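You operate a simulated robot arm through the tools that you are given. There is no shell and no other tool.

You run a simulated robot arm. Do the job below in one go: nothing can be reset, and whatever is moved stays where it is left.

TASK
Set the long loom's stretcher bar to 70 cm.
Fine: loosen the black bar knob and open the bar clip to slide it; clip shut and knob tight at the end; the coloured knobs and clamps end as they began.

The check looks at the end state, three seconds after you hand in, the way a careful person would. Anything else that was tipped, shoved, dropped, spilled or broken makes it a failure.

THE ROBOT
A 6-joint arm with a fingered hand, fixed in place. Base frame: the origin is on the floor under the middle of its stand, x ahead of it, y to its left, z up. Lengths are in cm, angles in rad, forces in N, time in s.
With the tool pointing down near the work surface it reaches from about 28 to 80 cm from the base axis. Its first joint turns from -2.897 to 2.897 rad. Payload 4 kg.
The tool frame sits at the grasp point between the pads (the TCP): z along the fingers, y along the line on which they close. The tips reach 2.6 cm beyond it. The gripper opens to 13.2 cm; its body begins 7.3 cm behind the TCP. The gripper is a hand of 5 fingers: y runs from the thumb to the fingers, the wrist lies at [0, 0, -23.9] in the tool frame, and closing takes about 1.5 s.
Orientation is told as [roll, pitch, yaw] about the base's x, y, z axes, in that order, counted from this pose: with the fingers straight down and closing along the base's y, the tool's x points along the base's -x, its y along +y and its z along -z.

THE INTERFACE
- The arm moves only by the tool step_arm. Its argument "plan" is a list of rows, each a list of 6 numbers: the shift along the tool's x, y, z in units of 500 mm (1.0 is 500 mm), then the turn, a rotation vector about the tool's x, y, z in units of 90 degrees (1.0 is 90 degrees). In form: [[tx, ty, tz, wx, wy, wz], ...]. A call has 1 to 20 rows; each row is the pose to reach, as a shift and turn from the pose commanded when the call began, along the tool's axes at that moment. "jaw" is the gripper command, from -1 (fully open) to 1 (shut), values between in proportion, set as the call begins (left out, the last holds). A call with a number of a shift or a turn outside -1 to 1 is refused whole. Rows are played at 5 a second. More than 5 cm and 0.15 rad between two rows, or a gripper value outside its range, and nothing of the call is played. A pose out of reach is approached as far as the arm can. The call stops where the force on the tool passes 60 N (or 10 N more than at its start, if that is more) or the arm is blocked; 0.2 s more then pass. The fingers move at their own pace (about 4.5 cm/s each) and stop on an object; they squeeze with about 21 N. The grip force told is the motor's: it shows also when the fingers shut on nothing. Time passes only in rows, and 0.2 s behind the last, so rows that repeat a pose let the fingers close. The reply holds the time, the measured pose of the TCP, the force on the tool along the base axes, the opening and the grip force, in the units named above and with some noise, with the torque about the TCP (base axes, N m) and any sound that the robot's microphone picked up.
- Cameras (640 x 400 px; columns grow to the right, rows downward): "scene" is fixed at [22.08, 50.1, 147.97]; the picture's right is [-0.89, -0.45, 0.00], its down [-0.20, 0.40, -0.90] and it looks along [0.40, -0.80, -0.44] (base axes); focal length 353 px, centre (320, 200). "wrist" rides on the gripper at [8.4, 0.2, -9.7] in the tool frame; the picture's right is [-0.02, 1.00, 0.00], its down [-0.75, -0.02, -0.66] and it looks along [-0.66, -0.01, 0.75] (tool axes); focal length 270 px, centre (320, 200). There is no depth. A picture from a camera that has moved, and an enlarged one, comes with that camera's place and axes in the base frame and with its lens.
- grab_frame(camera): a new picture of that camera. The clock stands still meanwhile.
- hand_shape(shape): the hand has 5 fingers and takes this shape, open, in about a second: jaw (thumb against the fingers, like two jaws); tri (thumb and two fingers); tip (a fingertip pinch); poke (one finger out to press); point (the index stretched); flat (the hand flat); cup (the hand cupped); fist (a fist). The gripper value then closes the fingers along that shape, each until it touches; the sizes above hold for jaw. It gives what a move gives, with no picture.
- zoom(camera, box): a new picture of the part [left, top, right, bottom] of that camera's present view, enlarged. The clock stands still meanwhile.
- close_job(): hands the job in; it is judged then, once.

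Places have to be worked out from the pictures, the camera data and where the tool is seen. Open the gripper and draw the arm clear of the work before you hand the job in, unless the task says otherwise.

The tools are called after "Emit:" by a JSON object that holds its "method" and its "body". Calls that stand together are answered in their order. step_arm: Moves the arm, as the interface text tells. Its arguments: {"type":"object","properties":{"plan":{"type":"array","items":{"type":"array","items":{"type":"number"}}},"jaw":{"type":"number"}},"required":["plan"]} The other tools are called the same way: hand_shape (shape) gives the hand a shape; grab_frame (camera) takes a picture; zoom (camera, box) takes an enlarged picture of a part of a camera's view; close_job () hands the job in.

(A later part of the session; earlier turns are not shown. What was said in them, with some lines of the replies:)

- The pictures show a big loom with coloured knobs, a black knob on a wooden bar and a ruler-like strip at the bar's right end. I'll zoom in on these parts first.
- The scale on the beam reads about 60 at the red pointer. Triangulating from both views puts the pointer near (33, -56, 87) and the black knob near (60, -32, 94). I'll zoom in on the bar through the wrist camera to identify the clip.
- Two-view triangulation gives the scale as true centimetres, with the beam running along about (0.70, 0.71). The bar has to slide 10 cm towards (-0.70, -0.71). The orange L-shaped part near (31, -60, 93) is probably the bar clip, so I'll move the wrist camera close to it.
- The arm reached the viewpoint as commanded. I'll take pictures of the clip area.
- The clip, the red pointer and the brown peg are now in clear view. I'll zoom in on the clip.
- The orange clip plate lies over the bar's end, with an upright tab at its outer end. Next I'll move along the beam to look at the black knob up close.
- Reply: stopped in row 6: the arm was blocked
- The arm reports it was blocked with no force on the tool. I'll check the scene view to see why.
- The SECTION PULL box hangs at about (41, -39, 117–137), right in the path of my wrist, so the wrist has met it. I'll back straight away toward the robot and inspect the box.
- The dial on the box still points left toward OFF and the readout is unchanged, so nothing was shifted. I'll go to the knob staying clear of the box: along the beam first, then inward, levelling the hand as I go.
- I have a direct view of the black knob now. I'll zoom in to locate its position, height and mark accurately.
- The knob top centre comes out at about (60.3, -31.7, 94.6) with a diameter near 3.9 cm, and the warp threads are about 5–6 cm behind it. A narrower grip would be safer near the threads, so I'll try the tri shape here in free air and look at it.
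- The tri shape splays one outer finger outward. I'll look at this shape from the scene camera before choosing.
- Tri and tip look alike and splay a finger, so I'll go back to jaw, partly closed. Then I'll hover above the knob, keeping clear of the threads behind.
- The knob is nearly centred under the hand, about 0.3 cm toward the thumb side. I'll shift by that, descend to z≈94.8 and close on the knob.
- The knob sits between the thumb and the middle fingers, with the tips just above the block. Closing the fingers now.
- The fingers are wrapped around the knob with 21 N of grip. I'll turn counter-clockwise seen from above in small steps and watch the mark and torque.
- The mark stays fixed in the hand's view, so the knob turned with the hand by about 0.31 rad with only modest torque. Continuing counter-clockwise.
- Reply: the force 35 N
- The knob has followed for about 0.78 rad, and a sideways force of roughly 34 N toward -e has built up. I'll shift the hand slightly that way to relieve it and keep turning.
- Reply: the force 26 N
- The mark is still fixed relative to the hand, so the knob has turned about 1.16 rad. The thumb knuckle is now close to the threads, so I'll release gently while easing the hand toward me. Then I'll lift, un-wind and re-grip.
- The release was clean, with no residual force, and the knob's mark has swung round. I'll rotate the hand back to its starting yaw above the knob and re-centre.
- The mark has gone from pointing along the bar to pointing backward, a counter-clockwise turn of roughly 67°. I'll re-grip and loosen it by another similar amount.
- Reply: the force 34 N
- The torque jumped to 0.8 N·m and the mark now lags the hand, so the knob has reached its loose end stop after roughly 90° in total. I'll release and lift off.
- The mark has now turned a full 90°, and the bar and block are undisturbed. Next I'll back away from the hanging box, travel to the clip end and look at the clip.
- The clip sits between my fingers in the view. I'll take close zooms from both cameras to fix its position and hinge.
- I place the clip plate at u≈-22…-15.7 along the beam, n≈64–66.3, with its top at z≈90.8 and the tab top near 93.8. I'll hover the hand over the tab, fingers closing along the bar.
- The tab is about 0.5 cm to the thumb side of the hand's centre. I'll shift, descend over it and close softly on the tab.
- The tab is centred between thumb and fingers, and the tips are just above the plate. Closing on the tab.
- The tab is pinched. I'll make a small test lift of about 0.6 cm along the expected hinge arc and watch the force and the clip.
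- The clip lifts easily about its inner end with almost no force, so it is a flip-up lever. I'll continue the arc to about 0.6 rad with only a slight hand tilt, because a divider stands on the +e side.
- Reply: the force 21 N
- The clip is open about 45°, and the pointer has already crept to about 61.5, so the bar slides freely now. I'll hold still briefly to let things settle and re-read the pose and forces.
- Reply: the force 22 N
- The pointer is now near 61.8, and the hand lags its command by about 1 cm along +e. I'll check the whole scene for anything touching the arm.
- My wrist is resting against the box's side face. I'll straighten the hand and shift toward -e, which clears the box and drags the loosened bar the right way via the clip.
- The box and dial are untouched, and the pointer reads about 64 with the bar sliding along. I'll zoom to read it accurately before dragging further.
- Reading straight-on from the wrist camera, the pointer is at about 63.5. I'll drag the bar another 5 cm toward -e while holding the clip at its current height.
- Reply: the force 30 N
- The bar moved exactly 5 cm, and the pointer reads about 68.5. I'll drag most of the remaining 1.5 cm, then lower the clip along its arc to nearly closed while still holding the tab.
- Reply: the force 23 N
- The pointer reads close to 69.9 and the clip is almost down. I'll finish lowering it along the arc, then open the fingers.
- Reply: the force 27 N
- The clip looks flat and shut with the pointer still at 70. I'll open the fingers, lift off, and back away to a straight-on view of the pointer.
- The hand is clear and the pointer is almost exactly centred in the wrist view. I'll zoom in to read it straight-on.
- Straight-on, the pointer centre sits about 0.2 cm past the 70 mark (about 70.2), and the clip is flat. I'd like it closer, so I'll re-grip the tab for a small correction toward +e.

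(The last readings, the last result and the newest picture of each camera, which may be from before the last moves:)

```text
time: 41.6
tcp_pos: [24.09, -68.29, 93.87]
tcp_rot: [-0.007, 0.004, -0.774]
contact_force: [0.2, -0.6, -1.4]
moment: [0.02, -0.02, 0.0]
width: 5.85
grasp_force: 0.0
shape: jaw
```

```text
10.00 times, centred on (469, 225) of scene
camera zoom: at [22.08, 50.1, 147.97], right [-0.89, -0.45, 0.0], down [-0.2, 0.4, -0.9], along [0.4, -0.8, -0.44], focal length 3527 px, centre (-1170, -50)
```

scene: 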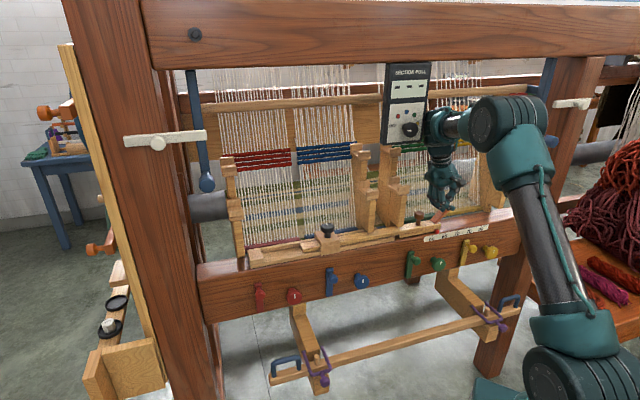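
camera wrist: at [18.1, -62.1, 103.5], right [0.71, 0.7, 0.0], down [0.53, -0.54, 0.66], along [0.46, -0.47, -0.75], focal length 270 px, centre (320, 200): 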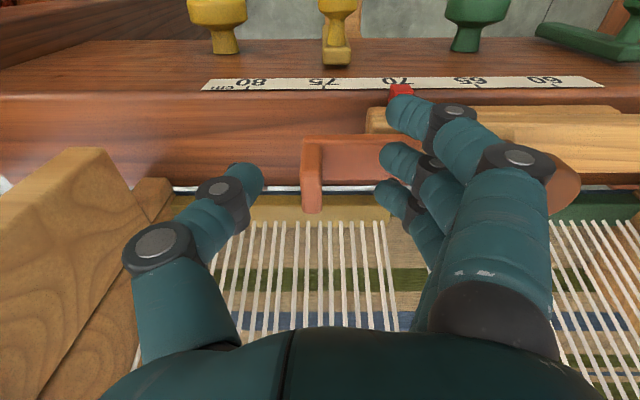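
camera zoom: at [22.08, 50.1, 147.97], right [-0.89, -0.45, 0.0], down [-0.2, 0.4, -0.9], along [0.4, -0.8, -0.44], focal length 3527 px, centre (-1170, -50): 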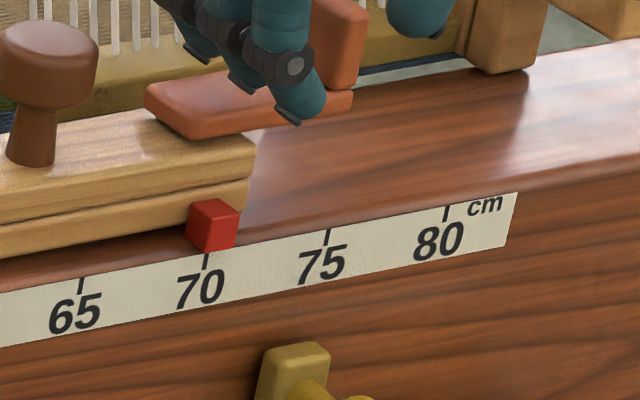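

The tab is again between thumb and fingers. I'll close on it and then lift the clip slightly along its arc.

Emit:
{"method": "step_arm", "body": {"plan": [[0, 0, 0, 0, 0, 0], [0, 0, 0, 0, 0, 0], [0, 0, 0, 0, 0, 0], [0, 0, 0, 0, 0, 0], [0, 0, 0, 0, 0, 0], [0, 0, 0, 0, 0, 0], [0, 0, 0, 0, 0, 0]], "jaw": 1}}

Emit:
{"method": "zoom", "body": {"camera": "scene", "box": [437, 205, 501, 245]}}

Emit:
{"method": "step_arm", "body": {"plan": [[0, 0.003, -0.008, 0, 0, 0], [0, 0.007, -0.016, 0, 0, 0], [0, 0.011, -0.022, 0, 0, 0], [0, 0.016, -0.022, 0, 0, 0]]}}

Emit:
{"method": "zoom", "body": {"camera": "scene", "box": [437, 205, 501, 245]}}

Emit:
{"method": "zoom", "body": {"camera": "wrist", "box": [340, 60, 436, 120]}}

```text
time: 43.2
tcp_pos: [24.0, -68.27, 93.88]
tcp_rot: [-0.004, 0.002, -0.776]
contact_force: [-4.0, -4.1, 1.6]
moment: [-0.02, 0.03, 0.01]
width: 0.21
grasp_force: 21.5
shape: jaw
```

```text
10.00 times, centred on (469, 225) of scene
camera zoom: at [22.08, 50.1, 147.97], right [-0.89, -0.45, 0.0], down [-0.2, 0.4, -0.9], along [0.4, -0.8, -0.44], focal length 3527 px, centre (-1170, -50)
```

zoom: 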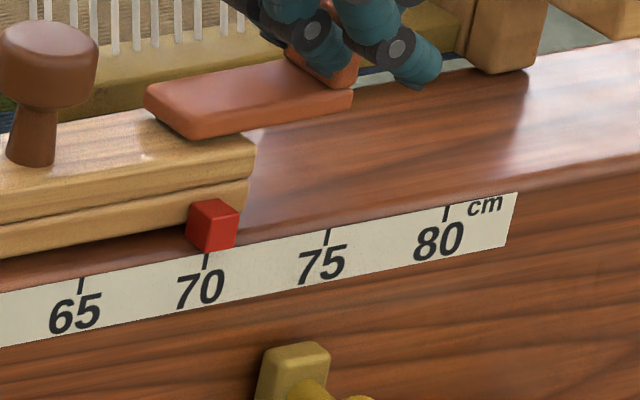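

```text
time: 44.2
tcp_pos: [24.49, -67.7, 95.03]
tcp_rot: [-0.008, -0.002, -0.775]
contact_force: [-11.4, -11.6, 10.1]
moment: [-0.34, 0.3, -0.02]
width: 0.33
grasp_force: 20.5
shape: jaw
```

```text
10.00 times, centred on (469, 225) of scene
camera zoom: at [22.08, 50.1, 147.97], right [-0.89, -0.45, 0.0], down [-0.2, 0.4, -0.9], along [0.4, -0.8, -0.44], focal length 3527 px, centre (-1170, -50)
```

zoom: 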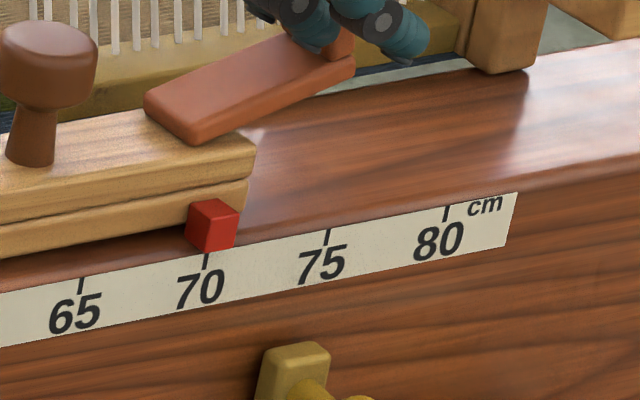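

```text
6.67 times, centred on (388, 90) of wrist
camera zoom: at [18.63, -61.52, 104.67], right [0.71, 0.7, -0.01], down [0.53, -0.53, 0.66], along [0.46, -0.47, -0.75], focal length 1802 px, centre (-133, 933)
```

zoom: 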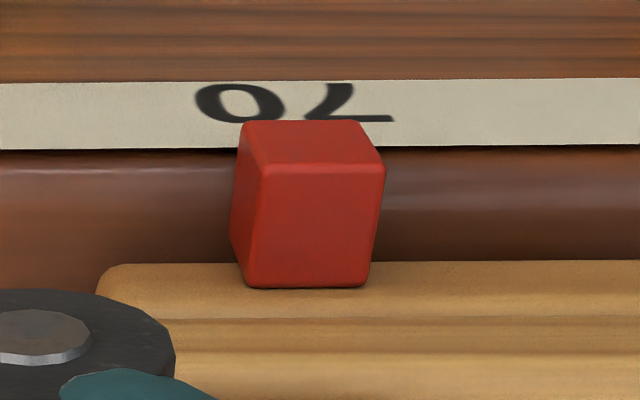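

The bar hasn't moved yet; about 16 N of +e push is being held by friction. I'll add small +e increments while watching the pointer.

Emit:
{"method": "step_arm", "body": {"plan": [[0, 0.002, 0, 0, 0, 0], [0, 0.004, 0, 0, 0, 0], [0, 0.004, 0, 0, 0, 0]]}}

Emit:
{"method": "zoom", "body": {"camera": "scene", "box": [437, 205, 501, 245]}}

Emit:
{"method": "zoom", "body": {"camera": "wrist", "box": [340, 60, 436, 120]}}

```text
time: 45.0
tcp_pos: [24.75, -67.66, 95.05]
tcp_rot: [-0.004, 0.001, -0.776]
contact_force: [-17.1, -15.2, 14.3]
moment: [-0.39, 0.43, -0.04]
width: 0.43
grasp_force: 21.0
shape: jaw
```

```text
10.00 times, centred on (469, 225) of scene
camera zoom: at [22.08, 50.1, 147.97], right [-0.89, -0.45, 0.0], down [-0.2, 0.4, -0.9], along [0.4, -0.8, -0.44], focal length 3527 px, centre (-1170, -50)
```

zoom: 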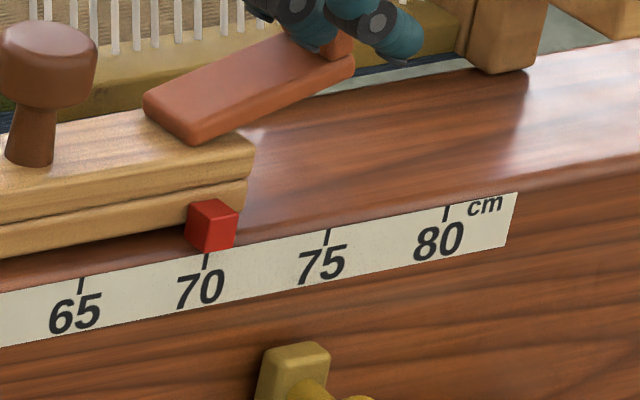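

```text
6.67 times, centred on (388, 90) of wrist
camera zoom: at [18.79, -61.4, 104.67], right [0.71, 0.7, -0.01], down [0.53, -0.54, 0.66], along [0.46, -0.47, -0.75], focal length 1802 px, centre (-133, 933)
```

zoom: 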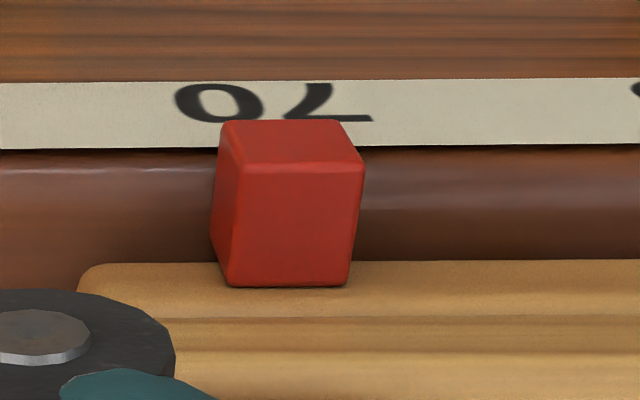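

The pointer has barely moved while the push rose to about 23 N; the fingers are flexing. I'll add a little more.

Emit:
{"method": "step_arm", "body": {"plan": [[0, 0.002, 0, 0, 0, 0], [0, 0.004, 0, 0, 0, 0], [0, 0.005, 0, 0, 0, 0]]}}

Emit:
{"method": "zoom", "body": {"camera": "scene", "box": [437, 205, 501, 245]}}

Emit:
{"method": "zoom", "body": {"camera": "wrist", "box": [340, 60, 436, 120]}}

```text
time: 45.8
tcp_pos: [25.01, -67.39, 95.16]
tcp_rot: [-0.006, 0.002, -0.774]
contact_force: [-22.8, -17.3, 19.1]
moment: [-0.5, 0.61, -0.07]
width: 0.56
grasp_force: 20.9
shape: jaw
```

```text
10.00 times, centred on (469, 225) of scene
camera zoom: at [22.08, 50.1, 147.97], right [-0.89, -0.45, 0.0], down [-0.2, 0.4, -0.9], along [0.4, -0.8, -0.44], focal length 3527 px, centre (-1170, -50)
```

zoom: 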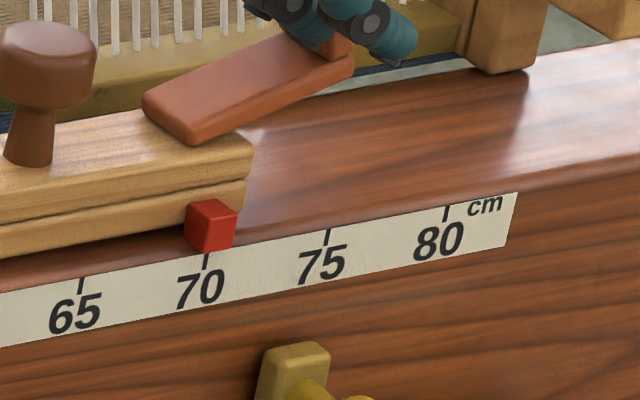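

```text
6.67 times, centred on (388, 90) of wrist
camera zoom: at [18.99, -61.23, 104.69], right [0.71, 0.7, -0.01], down [0.53, -0.54, 0.66], along [0.46, -0.47, -0.75], focal length 1802 px, centre (-133, 933)
```

zoom: 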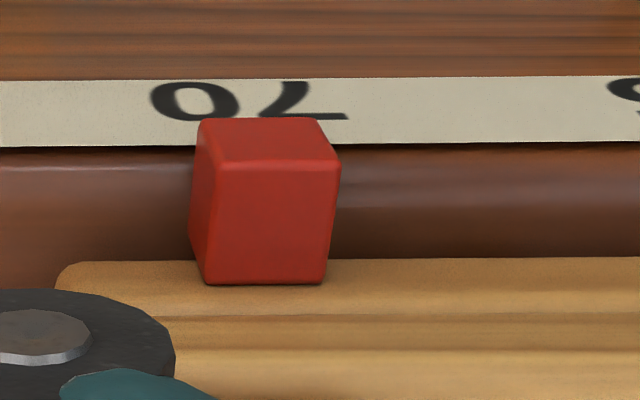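

The bar is barely creeping, so with the clip only slightly raised it still seems gripped. I'll raise the clip further along its arc to about 0.5 rad to free the bar, keeping the along-bar force near neutral.

Emit:
{"method": "step_arm", "body": {"plan": [[0, -0.004, -0.006, 0, 0, 0], [0, -0.001, -0.013, 0, 0, 0], [0, 0.003, -0.02, 0, 0, 0], [0, 0.007, -0.027, 0, 0, 0]]}}

Emit:
{"method": "zoom", "body": {"camera": "scene", "box": [437, 205, 501, 245]}}

Emit:
{"method": "zoom", "body": {"camera": "wrist", "box": [340, 60, 436, 120]}}

```text
time: 46.8
tcp_pos: [25.31, -67.09, 96.45]
tcp_rot: [-0.005, 0.004, -0.773]
contact_force: [1.4, -2.2, -2.1]
moment: [-0.14, 0.04, 0.03]
width: 0.11
grasp_force: 20.3
shape: jaw
```

```text
10.00 times, centred on (469, 225) of scene
camera zoom: at [22.08, 50.1, 147.97], right [-0.89, -0.45, 0.0], down [-0.2, 0.4, -0.9], along [0.4, -0.8, -0.44], focal length 3527 px, centre (-1170, -50)
```

zoom: 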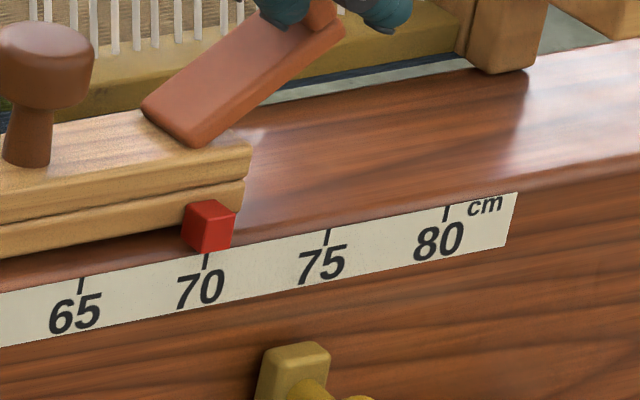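

```text
6.67 times, centred on (388, 90) of wrist
camera zoom: at [19.34, -60.86, 105.98], right [0.71, 0.7, 0.0], down [0.53, -0.54, 0.66], along [0.46, -0.47, -0.75], focal length 1802 px, centre (-133, 933)
```

zoom: 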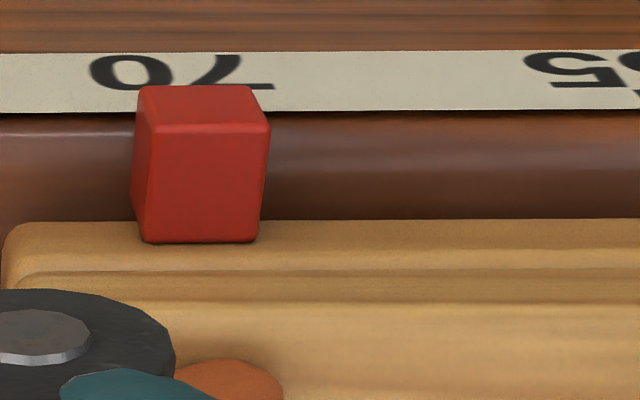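

With the clip at about 0.5 rad the forces fell to near zero, and the pointer moved back by about 0.18 cm, to roughly 70.05. I'll lower the clip with an arc refitted from the measured poses so the bar isn't dragged again.

Emit:
{"method": "step_arm", "body": {"plan": [[0, -0.006, 0.007, 0, 0, 0], [0, -0.0114, 0.0134, 0, 0, 0], [0, -0.0165, 0.021, 0, 0, 0], [0, -0.0208, 0.0288, 0, 0, 0], [0, -0.0258, 0.0396, 0, 0, 0], [0, -0.0298, 0.051, 0, 0, 0]]}}

Emit:
{"method": "zoom", "body": {"camera": "scene", "box": [437, 205, 501, 245]}}

Emit:
{"method": "zoom", "body": {"camera": "wrist", "box": [340, 60, 436, 120]}}

```text
time: 48.2
tcp_pos: [24.28, -67.96, 93.81]
tcp_rot: [-0.007, 0.001, -0.774]
contact_force: [-5.4, -8.4, 10.1]
moment: [-0.1, 0.09, 0.01]
width: 0.27
grasp_force: 20.8
shape: jaw
```

```text
10.00 times, centred on (469, 225) of scene
camera zoom: at [22.08, 50.1, 147.97], right [-0.89, -0.45, 0.0], down [-0.2, 0.4, -0.9], along [0.4, -0.8, -0.44], focal length 3527 px, centre (-1170, -50)
```

zoom: 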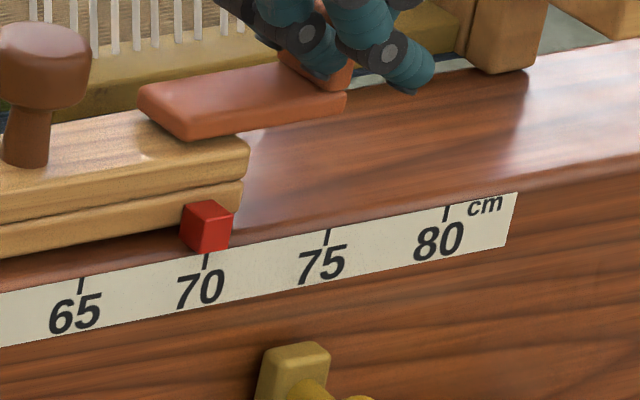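

```text
6.67 times, centred on (388, 90) of wrist
camera zoom: at [18.27, -61.87, 103.45], right [0.71, 0.7, -0.01], down [0.53, -0.53, 0.66], along [0.46, -0.47, -0.75], focal length 1802 px, centre (-133, 933)
```

zoom: 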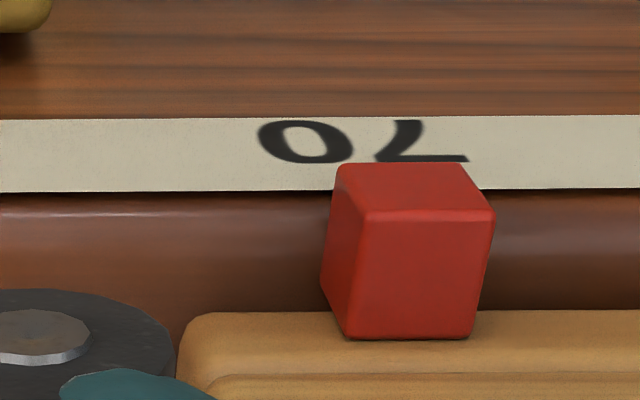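

The pointer now sits essentially on 70 in the scene view, and the clip looks flat. I'll release, lift off and back out to the straight-on viewpoint to verify.

Emit:
{"method": "step_arm", "body": {"plan": [[0, 0, 0.002, 0, 0, 0], [0, 0, 0.002, 0, 0, 0], [0, 0, 0, 0, 0, 0], [0, 0, -0.02, 0, 0, 0], [0, 0, -0.07, 0, 0, 0], [0, 0, -0.13, 0, 0, 0], [0.08, 0.03, -0.16, 0, 0, 0], [0.16, 0.07, -0.16, 0, 0, 0], [0.24, 0.1, -0.16, 0, 0, 0]], "jaw": 0.1}}

Emit:
{"method": "zoom", "body": {"camera": "wrist", "box": [288, 155, 352, 195]}}

Emit:
{"method": "zoom", "body": {"camera": "wrist", "box": [240, 160, 400, 260]}}

Emit:
{"method": "zoom", "body": {"camera": "scene", "box": [437, 205, 501, 245]}}

```text
time: 50.2
tcp_pos: [19.12, -56.02, 101.62]
tcp_rot: [-0.006, 0.004, -0.773]
contact_force: [-1.0, -0.4, -0.8]
moment: [-0.01, 0.02, 0.03]
width: 5.88
grasp_force: 0.0
shape: jaw
```

```text
10.00 times, centred on (320, 175) of wrist
camera zoom: at [13.08, -49.84, 111.31], right [0.71, 0.7, 0.0], down [0.53, -0.54, 0.66], along [0.46, -0.47, -0.75], focal length 2703 px, centre (320, 450)
```

zoom: 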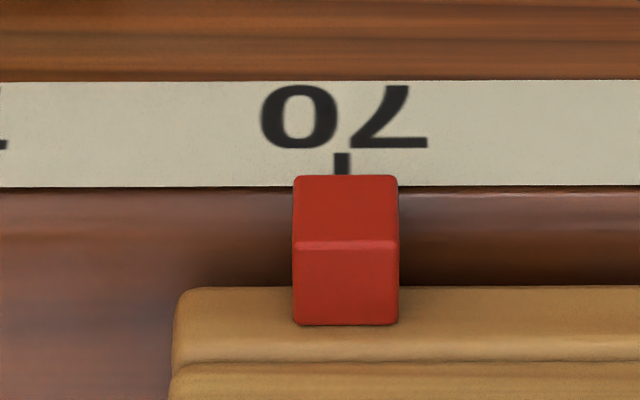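

```text
4.00 times, centred on (320, 210) of wrist
camera zoom: at [13.08, -49.84, 111.31], right [0.71, 0.7, 0.0], down [0.53, -0.54, 0.66], along [0.46, -0.47, -0.75], focal length 1081 px, centre (320, 160)
```

zoom: 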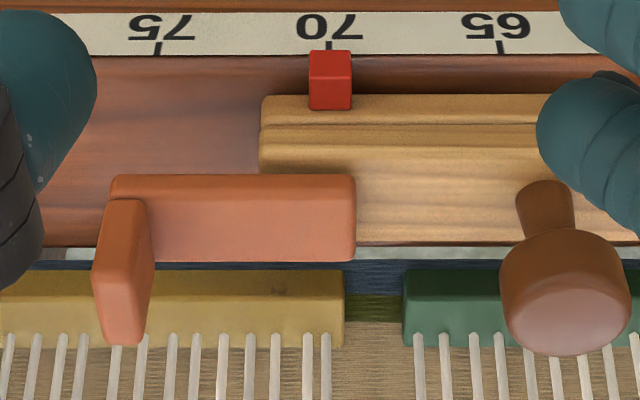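

```text
10.00 times, centred on (469, 225) of scene
camera zoom: at [22.08, 50.1, 147.97], right [-0.89, -0.45, 0.0], down [-0.2, 0.4, -0.9], along [0.4, -0.8, -0.44], focal length 3527 px, centre (-1170, -50)
```

zoom: 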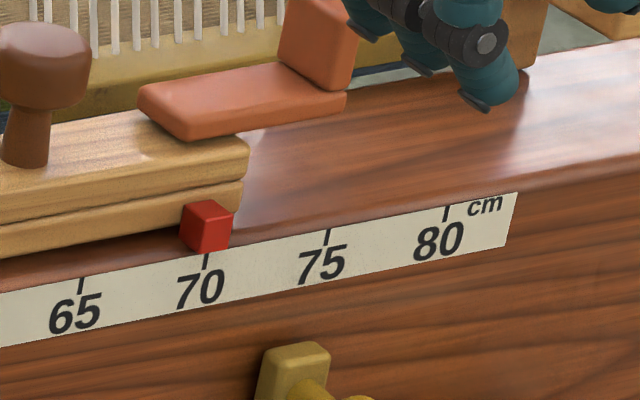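

The pointer now reads about 69.96 straight-on, and the clip lies flat. Now I'll retreat around the box and travel back to the black knob to tighten it.

Emit:
{"method": "step_arm", "body": {"plan": [[0.08, 0, -0.01, 0, 0, 0], [0.16, 0.03, -0.02, 0, 0, 0], [0.21, 0.1, -0.03, 0, 0, 0], [0.22, 0.19, -0.04, 0, 0, 0], [0.22, 0.28, -0.048, 0, 0, 0], [0.22, 0.37, -0.048, 0, 0, 0], [0.22, 0.46, -0.048, 0, 0, 0], [0.22, 0.55, -0.048, 0, 0, 0], [0.22, 0.64, -0.048, 0, 0, 0], [0.22, 0.73, -0.048, 0, 0, 0], [0.22, 0.82, -0.048, 0, 0, 0], [0.18, 0.89, -0.048, 0, 0, 0], [0.1, 0.92, -0.048, 0, 0, 0], [0.02, 0.924, -0.048, 0, 0, 0], [-0.06, 0.924, -0.048, 0, 0, 0]], "jaw": -0.2}}

Emit:
{"method": "grab_frame", "body": {"camera": "wrist"}}

Emit:
{"method": "zoom", "body": {"camera": "scene", "box": [286, 200, 382, 260]}}

```text
time: 53.4
tcp_pos: [53.66, -25.17, 104.01]
tcp_rot: [-0.005, 0.001, -0.773]
contact_force: [0.2, -0.2, 0.9]
moment: [-0.01, -0.02, 0.0]
width: 7.88
grasp_force: 0.1
shape: jaw
```

```text
taken
camera wrist: at [47.57, -19.08, 113.55], right [0.71, 0.7, -0.01], down [0.53, -0.54, 0.66], along [0.46, -0.47, -0.75], focal length 270 px, centre (320, 200)
```

wrist: 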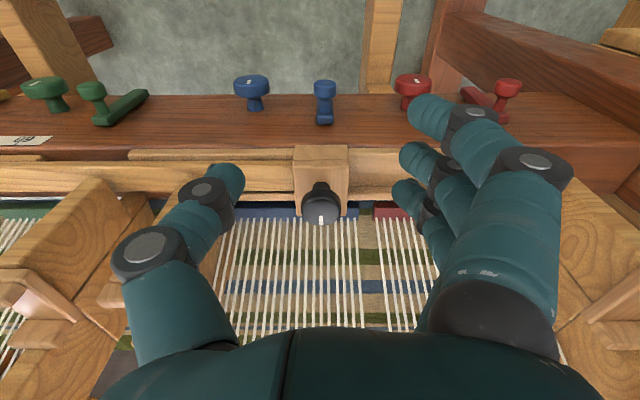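

```text
6.67 times, centred on (334, 230) of scene
camera zoom: at [22.08, 50.1, 147.97], right [-0.89, -0.45, 0.0], down [-0.2, 0.4, -0.9], along [0.4, -0.8, -0.44], focal length 2351 px, centre (227, 0)
```

zoom: 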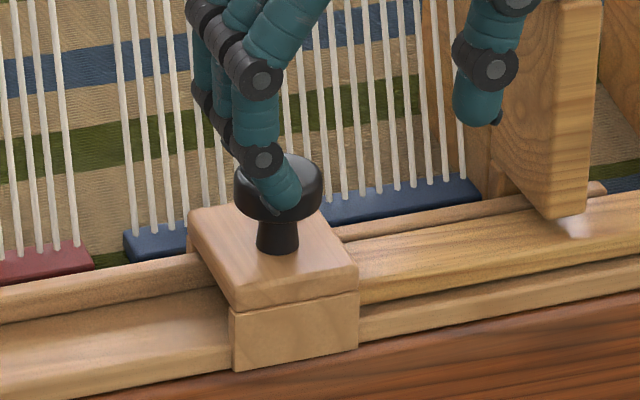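

The knob's mark points backward, as I left it. I'll move above it with the hand pre-rotated so there is room for a clockwise stroke.

Emit:
{"method": "step_arm", "body": {"plan": [[-0.05, -0.001, 0, 0, 0, -0.086], [-0.1, -0.002, 0, 0, 0, -0.172], [-0.15, -0.004, 0, 0, 0, -0.257], [-0.183, -0.005, 0.02, 0, 0, -0.343], [-0.183, -0.005, 0.06, 0, 0, -0.428], [-0.183, -0.005, 0.094, 0, 0, -0.428]], "jaw": -0.1}}

Emit:
{"method": "grab_frame", "body": {"camera": "wrist"}}

```text
time: 54.8
tcp_pos: [60.14, -31.89, 99.02]
tcp_rot: [-0.005, 0.004, -0.099]
contact_force: [-0.1, -0.1, 0.3]
moment: [0.01, 0.05, -0.02]
width: 7.34
grasp_force: 0.1
shape: jaw
```

```text
taken
camera wrist: at [51.56, -30.73, 108.75], right [0.12, 0.99, 0.0], down [0.75, -0.09, 0.66], along [0.65, -0.08, -0.76], focal length 270 px, centre (320, 200)
```

wrist: 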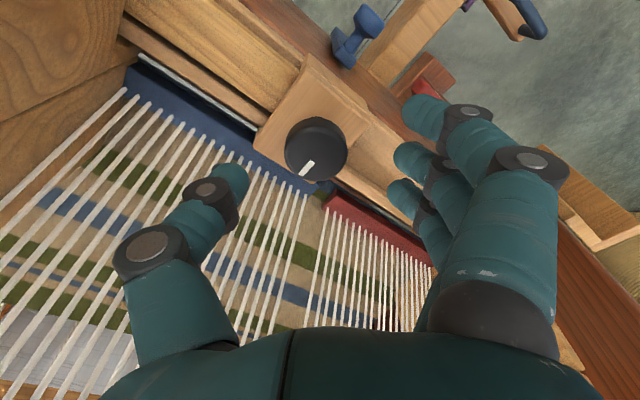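

The knob is centred under the hand. Descending and closing on it.

Emit:
{"method": "step_arm", "body": {"plan": [[0.002, 0, 0.03, 0, 0, 0], [0.003, 0, 0.06, 0, 0, 0], [0.003, 0, 0.0855, 0, 0, 0]], "jaw": -0.1}}

Emit:
{"method": "step_arm", "body": {"plan": [[0, 0, 0, 0, 0, 0], [0, 0, 0, 0, 0, 0], [0, 0, 0, 0, 0, 0], [0, 0, 0, 0, 0, 0], [0, 0, 0, 0, 0, 0], [0, 0, 0, 0, 0, 0], [0, 0, 0, 0, 0, 0], [0, 0, 0, 0, 0, 0]], "jaw": 1}}

Emit:
{"method": "grab_frame", "body": {"camera": "wrist"}}

```text
time: 55.6
tcp_pos: [59.75, -31.87, 94.89]
tcp_rot: [-0.002, 0.004, -0.101]
contact_force: [0.5, -0.1, -0.2]
moment: [0.0, -0.01, 0.03]
width: 7.34
grasp_force: 0.1
shape: jaw
```

```text
time: 57.4
tcp_pos: [59.68, -31.97, 94.98]
tcp_rot: [-0.004, 0.005, -0.103]
contact_force: [-2.1, -8.3, -1.3]
moment: [-0.1, 0.06, -0.06]
width: 1.9
grasp_force: 21.0
shape: jaw
```

```text
taken
camera wrist: at [51.27, -30.69, 104.59], right [0.12, 0.99, 0.0], down [0.75, -0.09, 0.65], along [0.65, -0.08, -0.76], focal length 270 px, centre (320, 200)
```

wrist: 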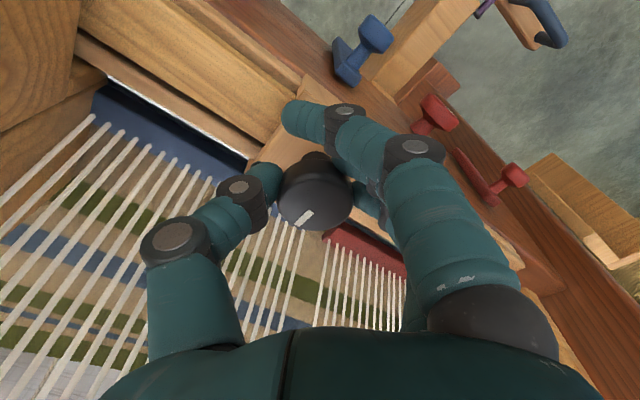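

The grip is good. Turning clockwise to tighten, in small steps.

Emit:
{"method": "step_arm", "body": {"plan": [[0, 0, 0, 0, 0, 0.06], [0, 0, 0, 0, 0, 0.12], [0, 0, 0, 0, 0, 0.18], [0, 0, 0, 0, 0, 0.24], [0, 0, 0, 0, 0, 0.3]]}}

Emit:
{"method": "grab_frame", "body": {"camera": "wrist"}}

```text
time: 58.6
tcp_pos: [59.82, -31.81, 94.87]
tcp_rot: [-0.005, 0.005, -0.576]
contact_force: [-1.9, 2.5, -2.7]
moment: [0.1, -0.01, 0.07]
width: 1.78
grasp_force: 20.5
shape: jaw
```

```text
taken
camera wrist: at [52.79, -26.87, 104.58], right [0.56, 0.83, 0.0], down [0.63, -0.42, 0.66], along [0.54, -0.37, -0.76], focal length 270 px, centre (320, 200)
```

wrist: 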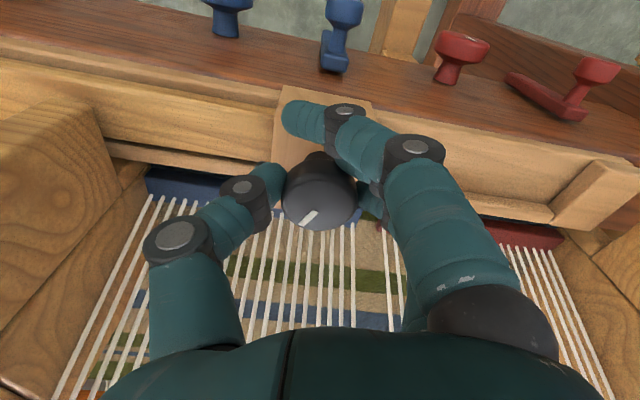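

The knob follows clockwise with low torque. Continuing the stroke to about yaw -1.0.

Emit:
{"method": "step_arm", "body": {"plan": [[0, 0, 0, 0, 0, 0.06], [0, 0, 0, 0, 0, 0.12], [0, 0, 0, 0, 0, 0.18], [0, 0, 0, 0, 0, 0.24], [0, 0, 0, 0, 0, 0.28]]}}

Emit:
{"method": "grab_frame", "body": {"camera": "wrist"}}

```text
time: 59.8
tcp_pos: [59.87, -31.71, 94.87]
tcp_rot: [-0.005, 0.002, -1.013]
contact_force: [1.1, 13.3, -5.0]
moment: [0.29, -0.13, 0.08]
width: 1.63
grasp_force: 21.4
shape: jaw
```

```text
taken
camera wrist: at [55.46, -24.33, 104.53], right [0.86, 0.51, -0.01], down [0.39, -0.65, 0.66], along [0.33, -0.57, -0.75], focal length 270 px, centre (320, 200)
```

wrist: 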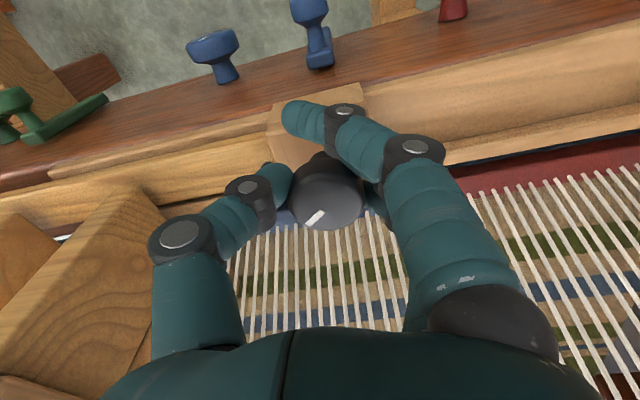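

The knob has turned about 0.9 rad clockwise. I'll release, lift, rotate the hand back and re-grip for the rest.

Emit:
{"method": "step_arm", "body": {"plan": [[0, 0, 0, 0, 0, 0], [0, 0, 0, 0, 0, 0], [0, 0, 0, 0, 0, 0], [0, 0, -0.03, 0, 0, 0], [0, 0, -0.09, 0, 0, 0]], "jaw": 0.05}}

Emit:
{"method": "step_arm", "body": {"plan": [[0, 0, 0, 0, 0, -0.09], [0, 0, 0, 0, 0, -0.18], [0, 0, 0, 0, 0, -0.27], [0, 0, 0, 0, 0, -0.36], [0, 0, 0, 0, 0, -0.45], [0, 0, 0, 0, 0, -0.54], [0, 0, 0, 0, 0, -0.58]], "jaw": -0.1}}

Emit:
{"method": "grab_frame", "body": {"camera": "wrist"}}

Emit:
{"method": "zoom", "body": {"camera": "scene", "box": [286, 195, 382, 255]}}

```text
time: 61.0
tcp_pos: [59.85, -31.89, 99.41]
tcp_rot: [-0.007, 0.0, -1.013]
contact_force: [0.3, -0.5, -1.1]
moment: [-0.01, 0.02, -0.02]
width: 6.19
grasp_force: 0.1
shape: jaw
```

```text
time: 62.6
tcp_pos: [59.96, -31.78, 99.56]
tcp_rot: [-0.001, 0.005, -0.1]
contact_force: [-0.6, 0.3, 0.3]
moment: [0.01, 0.0, 0.02]
width: 7.19
grasp_force: 0.1
shape: jaw
```

```text
taken
camera wrist: at [51.4, -30.63, 109.15], right [0.12, 0.99, 0.0], down [0.75, -0.09, 0.65], along [0.65, -0.08, -0.76], focal length 270 px, centre (320, 200)
```

wrist: 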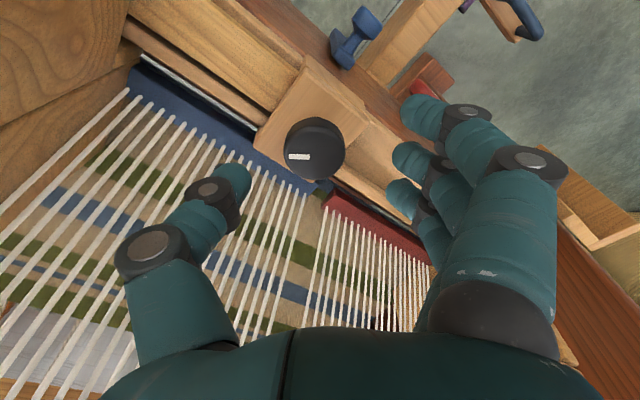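

```text
6.67 times, centred on (334, 225) of scene
camera zoom: at [22.08, 50.1, 147.97], right [-0.89, -0.45, 0.0], down [-0.2, 0.4, -0.9], along [0.4, -0.8, -0.44], focal length 2351 px, centre (227, 33)
```

zoom: 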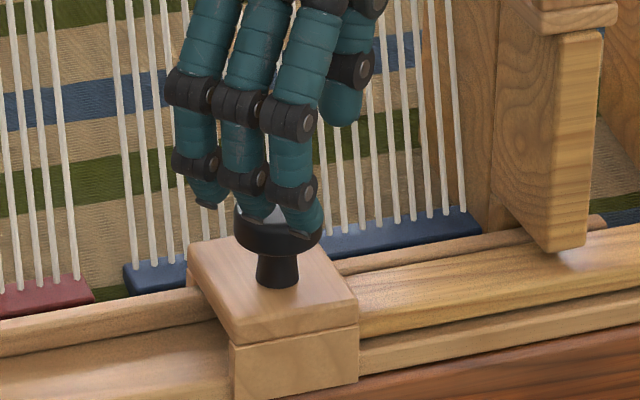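

The mark followed correctly. Re-gripping for the second clockwise stroke.

Emit:
{"method": "step_arm", "body": {"plan": [[0, 0, 0.03, 0, 0, 0], [0, 0, 0.06, 0, 0, 0], [0, 0, 0.094, 0, 0, 0]], "jaw": -0.1}}

Emit:
{"method": "step_arm", "body": {"plan": [[0, 0, 0, 0, 0, 0], [0, 0, 0, 0, 0, 0], [0, 0, 0, 0, 0, 0], [0, 0, 0, 0, 0, 0], [0, 0, 0, 0, 0, 0], [0, 0, 0, 0, 0, 0], [0, 0, 0, 0, 0, 0], [0, 0, 0, 0, 0, 0]], "jaw": 1}}

Emit:
{"method": "step_arm", "body": {"plan": [[0, 0, 0, 0, 0, 0.06], [0, 0, 0, 0, 0, 0.12], [0, 0, 0, 0, 0, 0.18], [0, 0, 0, 0, 0, 0.24], [0, 0, 0, 0, 0, 0.3], [0, 0, 0, 0, 0, 0.36]]}}

Emit:
{"method": "grab_frame", "body": {"camera": "wrist"}}

```text
time: 63.4
tcp_pos: [59.9, -31.69, 94.84]
tcp_rot: [-0.003, 0.006, -0.101]
contact_force: [0.8, -0.8, -0.9]
moment: [-0.02, 0.01, -0.03]
width: 7.19
grasp_force: 0.0
shape: jaw
```

```text
time: 65.2
tcp_pos: [60.05, -31.71, 94.73]
tcp_rot: [-0.004, 0.004, -0.102]
contact_force: [-3.2, -8.1, -3.9]
moment: [-0.09, 0.04, -0.05]
width: 1.97
grasp_force: 20.6
shape: jaw
```

```text
time: 66.6
tcp_pos: [59.93, -31.73, 94.69]
tcp_rot: [-0.006, 0.003, -0.67]
contact_force: [6.7, -1.6, -6.1]
moment: [-0.09, -0.05, 0.0]
width: 1.71
grasp_force: 21.1
shape: jaw
```

```text
taken
camera wrist: at [53.28, -26.27, 104.33], right [0.64, 0.77, 0.0], down [0.58, -0.48, 0.66], along [0.5, -0.42, -0.76], focal length 270 px, centre (320, 200)
```

wrist: 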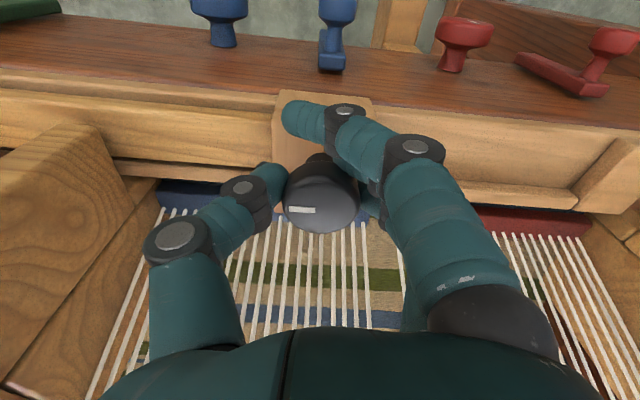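

About 0.1 rad remains to the original mark direction. I'll continue in finer steps and watch for the torque to rise at the tight stop.

Emit:
{"method": "step_arm", "body": {"plan": [[0, 0, 0, 0, 0, 0.03], [0, 0, 0, 0, 0, 0.06], [0, 0, 0, 0, 0, 0.09]]}}

Emit:
{"method": "step_arm", "body": {"plan": [[0, 0, 0, 0, 0, 0.03], [0, 0, 0, 0, 0, 0.06]]}}

Emit:
{"method": "grab_frame", "body": {"camera": "wrist"}}

```text
time: 67.4
tcp_pos: [59.87, -31.82, 94.76]
tcp_rot: [-0.005, 0.005, -0.807]
contact_force: [-2.6, 4.7, -8.3]
moment: [0.05, 0.07, 0.19]
width: 1.68
grasp_force: 21.3
shape: jaw
```

```text
time: 68.0
tcp_pos: [59.82, -31.66, 94.73]
tcp_rot: [-0.008, 0.004, -0.902]
contact_force: [-7.9, 12.4, -10.1]
moment: [0.08, 0.24, 0.4]
width: 1.61
grasp_force: 21.2
shape: jaw
```

```text
taken
camera wrist: at [54.65, -24.83, 104.36], right [0.8, 0.6, -0.01], down [0.46, -0.6, 0.66], along [0.39, -0.52, -0.76], focal length 270 px, centre (320, 200)
```

wrist: 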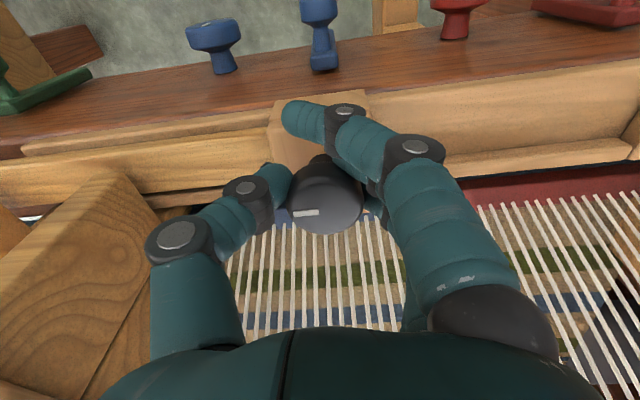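

The torque is climbing (0.40 N·m) and the mark starts to lag the hand, so the tight stop is near. I'll turn a little more to snug it firmly.

Emit:
{"method": "step_arm", "body": {"plan": [[0, 0, 0, 0, 0, 0.03], [0, 0, 0, 0, 0, 0.06], [0, 0, 0, 0, 0, 0.06]]}}

Emit:
{"method": "zoom", "body": {"camera": "wrist", "box": [264, 140, 384, 240]}}

```text
time: 68.8
tcp_pos: [59.8, -31.6, 94.79]
tcp_rot: [-0.008, 0.004, -0.996]
contact_force: [-15.8, 25.8, -11.8]
moment: [0.23, 0.38, 0.61]
width: 1.61
grasp_force: 21.0
shape: jaw
```

```text
4.00 times, centred on (324, 190) of wrist
camera zoom: at [55.32, -24.39, 104.34], right [0.85, 0.53, -0.01], down [0.4, -0.64, 0.66], along [0.34, -0.56, -0.76], focal length 1081 px, centre (304, 240)
```

zoom: 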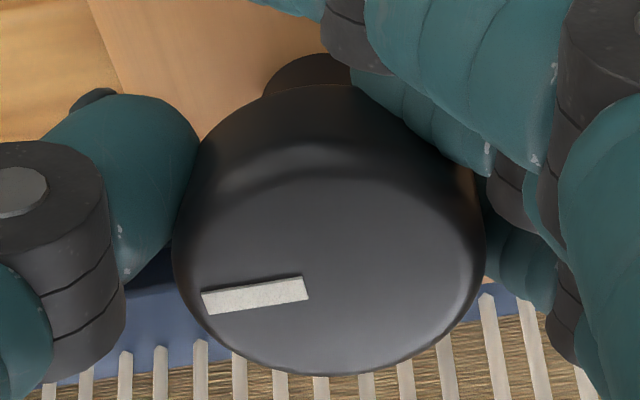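

The torque is 0.6 N·m and the mark is back to its original direction along the bar, at the tight stop. I'll release and lift off straight up.

Emit:
{"method": "step_arm", "body": {"plan": [[0, 0, 0, 0, 0, 0], [0, 0, 0, 0, 0, 0], [0, 0, 0, 0, 0, 0], [0, 0, -0.03, 0, 0, 0], [0, 0, -0.09, 0, 0, 0], [0, 0, -0.17, 0, 0, 0], [0.05, 0, -0.19, 0, 0, -0.05], [0.12, 0.02, -0.19, 0, 0, -0.1], [0.19, 0.05, -0.19, 0, 0, -0.14]], "jaw": 0.05}}

Emit:
{"method": "grab_frame", "body": {"camera": "wrist"}}

Emit:
{"method": "zoom", "body": {"camera": "scene", "box": [286, 200, 382, 260]}}

Emit:
{"method": "zoom", "body": {"camera": "scene", "box": [437, 205, 501, 245]}}

```text
time: 70.8
tcp_pos: [56.77, -22.37, 104.13]
tcp_rot: [-0.006, 0.003, -0.776]
contact_force: [0.8, 0.0, 0.0]
moment: [-0.01, -0.02, -0.03]
width: 6.2
grasp_force: 0.1
shape: jaw
```

```text
taken
camera wrist: at [50.77, -16.16, 113.82], right [0.72, 0.7, -0.01], down [0.53, -0.54, 0.66], along [0.46, -0.47, -0.75], focal length 270 px, centre (320, 200)
```

wrist: 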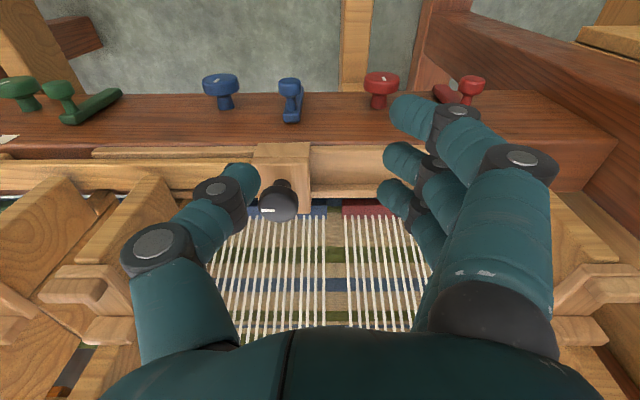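

```text
6.67 times, centred on (334, 230) of scene
camera zoom: at [22.08, 50.1, 147.97], right [-0.89, -0.45, 0.0], down [-0.2, 0.4, -0.9], along [0.4, -0.8, -0.44], focal length 2351 px, centre (227, 0)
```

zoom: 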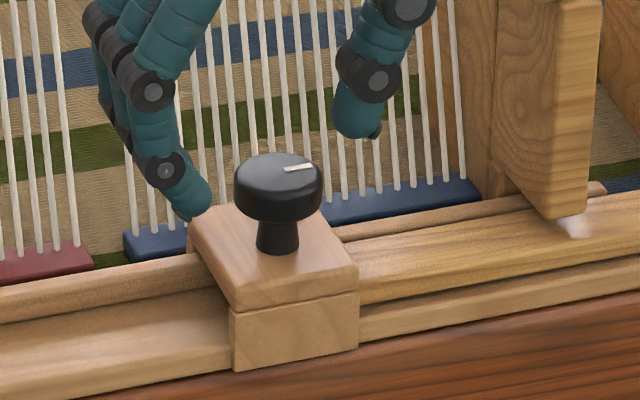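

```text
10.00 times, centred on (469, 225) of scene
camera zoom: at [22.08, 50.1, 147.97], right [-0.89, -0.45, 0.0], down [-0.2, 0.4, -0.9], along [0.4, -0.8, -0.44], focal length 3527 px, centre (-1170, -50)
```

zoom: 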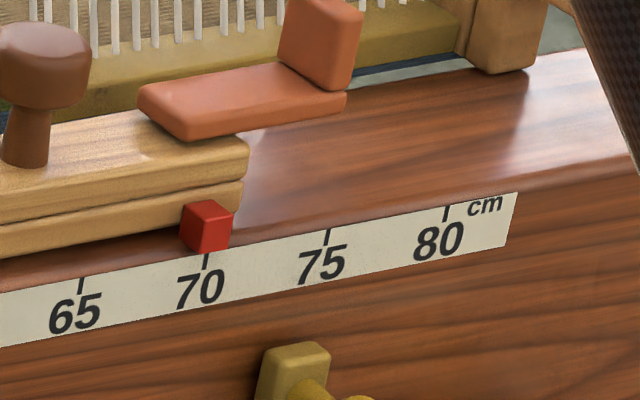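

The knob mark matches its starting look and the pointer is still on 70. I'll look closely at the clip to be sure it is fully shut, and check the coloured knobs and clamps.

Emit:
{"method": "zoom", "body": {"camera": "scene", "box": [430, 190, 494, 230]}}

Emit:
{"method": "zoom", "body": {"camera": "scene", "box": [446, 198, 478, 218]}}

Emit:
{"method": "grab_frame", "body": {"camera": "scene"}}

Emit:
{"method": "zoom", "body": {"camera": "scene", "box": [240, 240, 560, 400]}}

```text
10.00 times, centred on (462, 210) of scene
camera zoom: at [22.08, 50.1, 147.97], right [-0.89, -0.45, 0.0], down [-0.2, 0.4, -0.9], along [0.4, -0.8, -0.44], focal length 3527 px, centre (-1100, 100)
```

zoom: 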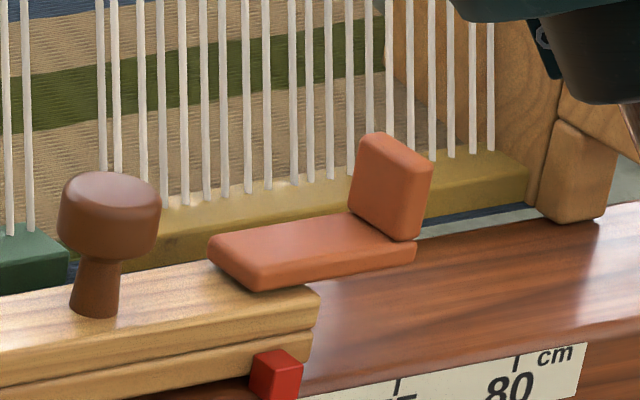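

```text
16.00 times, centred on (462, 208) of scene
camera zoom: at [22.08, 50.1, 147.97], right [-0.89, -0.45, 0.0], down [-0.2, 0.4, -0.9], along [0.4, -0.8, -0.44], focal length 5643 px, centre (-1952, 72)
```

zoom: 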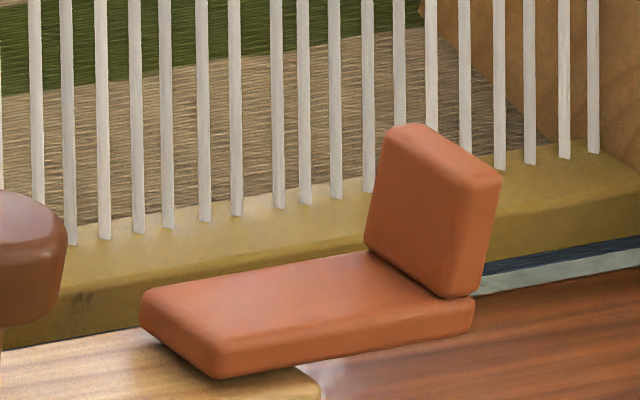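

```text
taken
```

scene: 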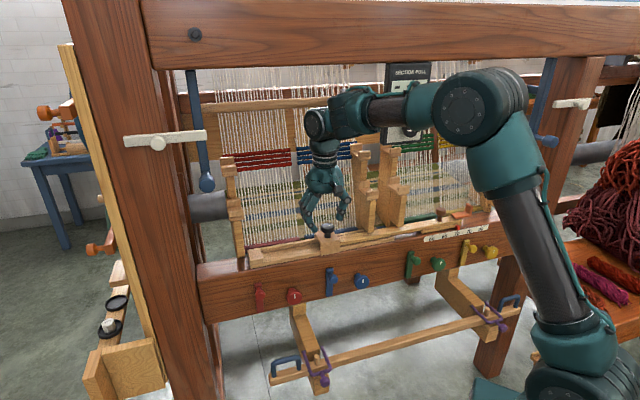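

```text
2.00 times, centred on (400, 320) of scene
camera zoom: at [22.08, 50.1, 147.97], right [-0.89, -0.45, 0.0], down [-0.2, 0.4, -0.9], along [0.4, -0.8, -0.44], focal length 705 px, centre (160, -40)
```

zoom: 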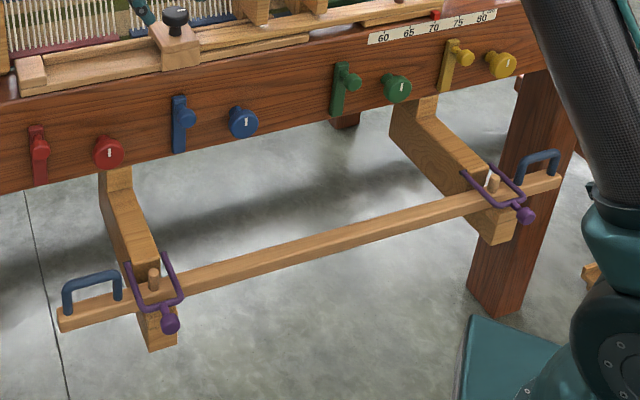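

The clip's outline matches its original shut look, and the coloured knobs, clamps and treadle parts are unchanged. I'll zoom in on the knob mark from the wrist to compare its angle with the start.

Emit:
{"method": "zoom", "body": {"camera": "wrist", "box": [200, 140, 360, 240]}}

Emit:
{"method": "zoom", "body": {"camera": "scene", "box": [370, 60, 450, 140]}}

```text
4.00 times, centred on (280, 190) of wrist
camera zoom: at [50.77, -16.16, 113.82], right [0.72, 0.7, -0.01], down [0.53, -0.54, 0.66], along [0.46, -0.47, -0.75], focal length 1081 px, centre (480, 240)
```

zoom: 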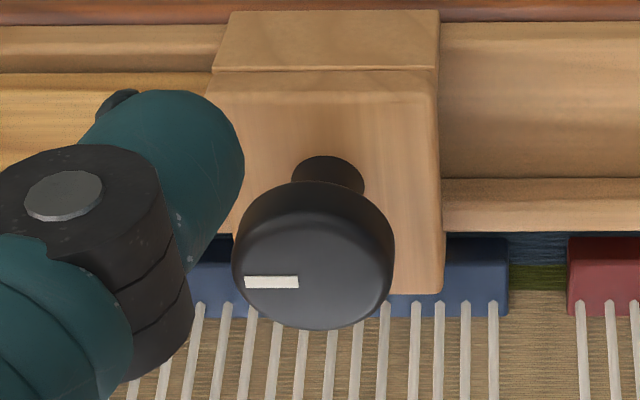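

```text
5.00 times, centred on (410, 100) of scene
camera zoom: at [22.08, 50.1, 147.97], right [-0.89, -0.45, 0.0], down [-0.2, 0.4, -0.9], along [0.4, -0.8, -0.44], focal length 1764 px, centre (-130, 700)
```

zoom: 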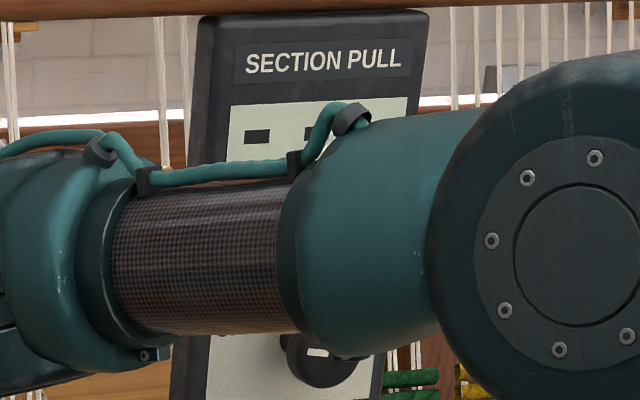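

The mark is horizontal along the bar, exactly as at the start, so the knob is tight again. I'll open the hand and draw the arm well clear of the loom.

Emit:
{"method": "step_arm", "body": {"plan": [[0.08, 0, 0, 0, 0, 0], [0.16, 0, -0.02, 0, 0, 0], [0.24, 0, -0.05, 0, 0, 0], [0.32, 0, -0.09, 0, 0, 0], [0.38, 0, -0.14, 0, 0, 0], [0.4, 0, -0.2, 0, 0, 0]], "jaw": -1}}

Emit:
{"method": "grab_frame", "body": {"camera": "scene"}}

Emit:
{"method": "zoom", "body": {"camera": "scene", "box": [430, 200, 494, 240]}}

Emit:
{"method": "zoom", "body": {"camera": "scene", "box": [200, 50, 520, 250]}}

```text
time: 72.2
tcp_pos: [42.58, -8.28, 114.13]
tcp_rot: [-0.004, 0.003, -0.776]
contact_force: [0.8, 0.3, 0.6]
moment: [-0.01, -0.02, 0.01]
width: 13.19
grasp_force: 0.0
shape: jaw
```

```text
taken
```

scene: 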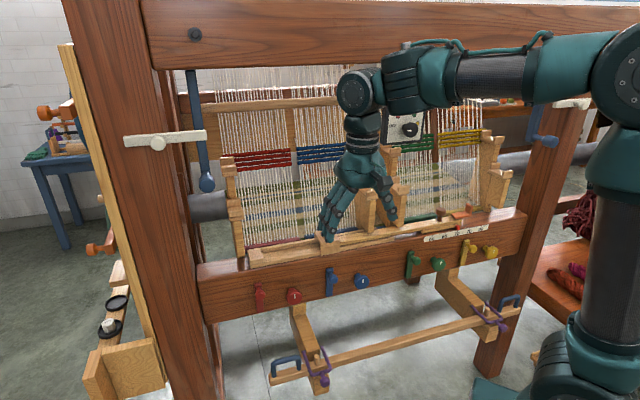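

```text
10.00 times, centred on (462, 220) of scene
camera zoom: at [22.08, 50.1, 147.97], right [-0.89, -0.45, 0.0], down [-0.2, 0.4, -0.9], along [0.4, -0.8, -0.44], focal length 3527 px, centre (-1100, 0)
```

zoom: 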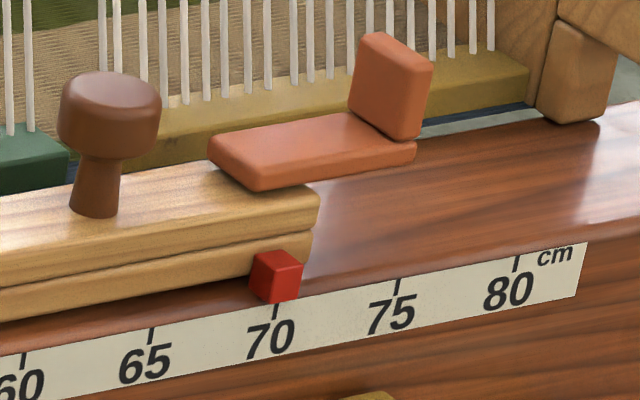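

```text
2.00 times, centred on (360, 150) of scene
camera zoom: at [22.08, 50.1, 147.97], right [-0.89, -0.45, 0.0], down [-0.2, 0.4, -0.9], along [0.4, -0.8, -0.44], focal length 705 px, centre (240, 300)
```

zoom: 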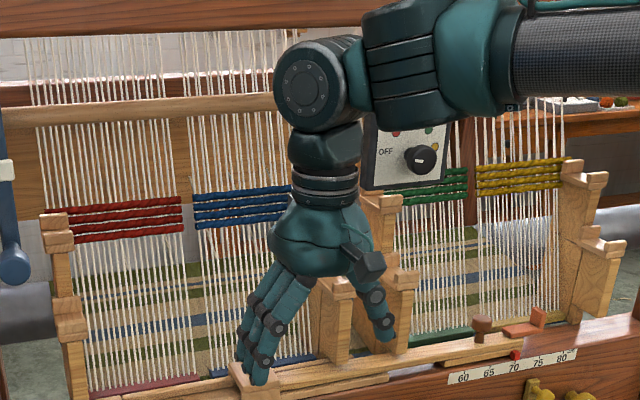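

The pointer is on 70, the clip is shut, and the knob is tight. The box dial and the coloured parts are unchanged, and the open hand is well clear of the loom. I'm handing in the job.

Emit:
{"method": "close_job", "body": {}}

```text
The job is handed in.
```

The long loom's stretcher bar is set to 70 cm and the job is handed in. My last straight-on reading of the pointer was about 69.96 cm, and it did not move when I tightened the knob.

- **Bar clip:** shut and lying flat, with the same outline it had at the start.
- **Black knob:** tight. I turned it clockwise to its stop, and its mark is back in the starting direction.
- **Coloured knobs and clamps:** I did not touch them, and they look the same as before.

My wrist touched the hanging "Section Pull" box twice, once while travelling to the knob and once while lifting the clip. In later pictures its dial still pointed at OFF and the box had not moved.
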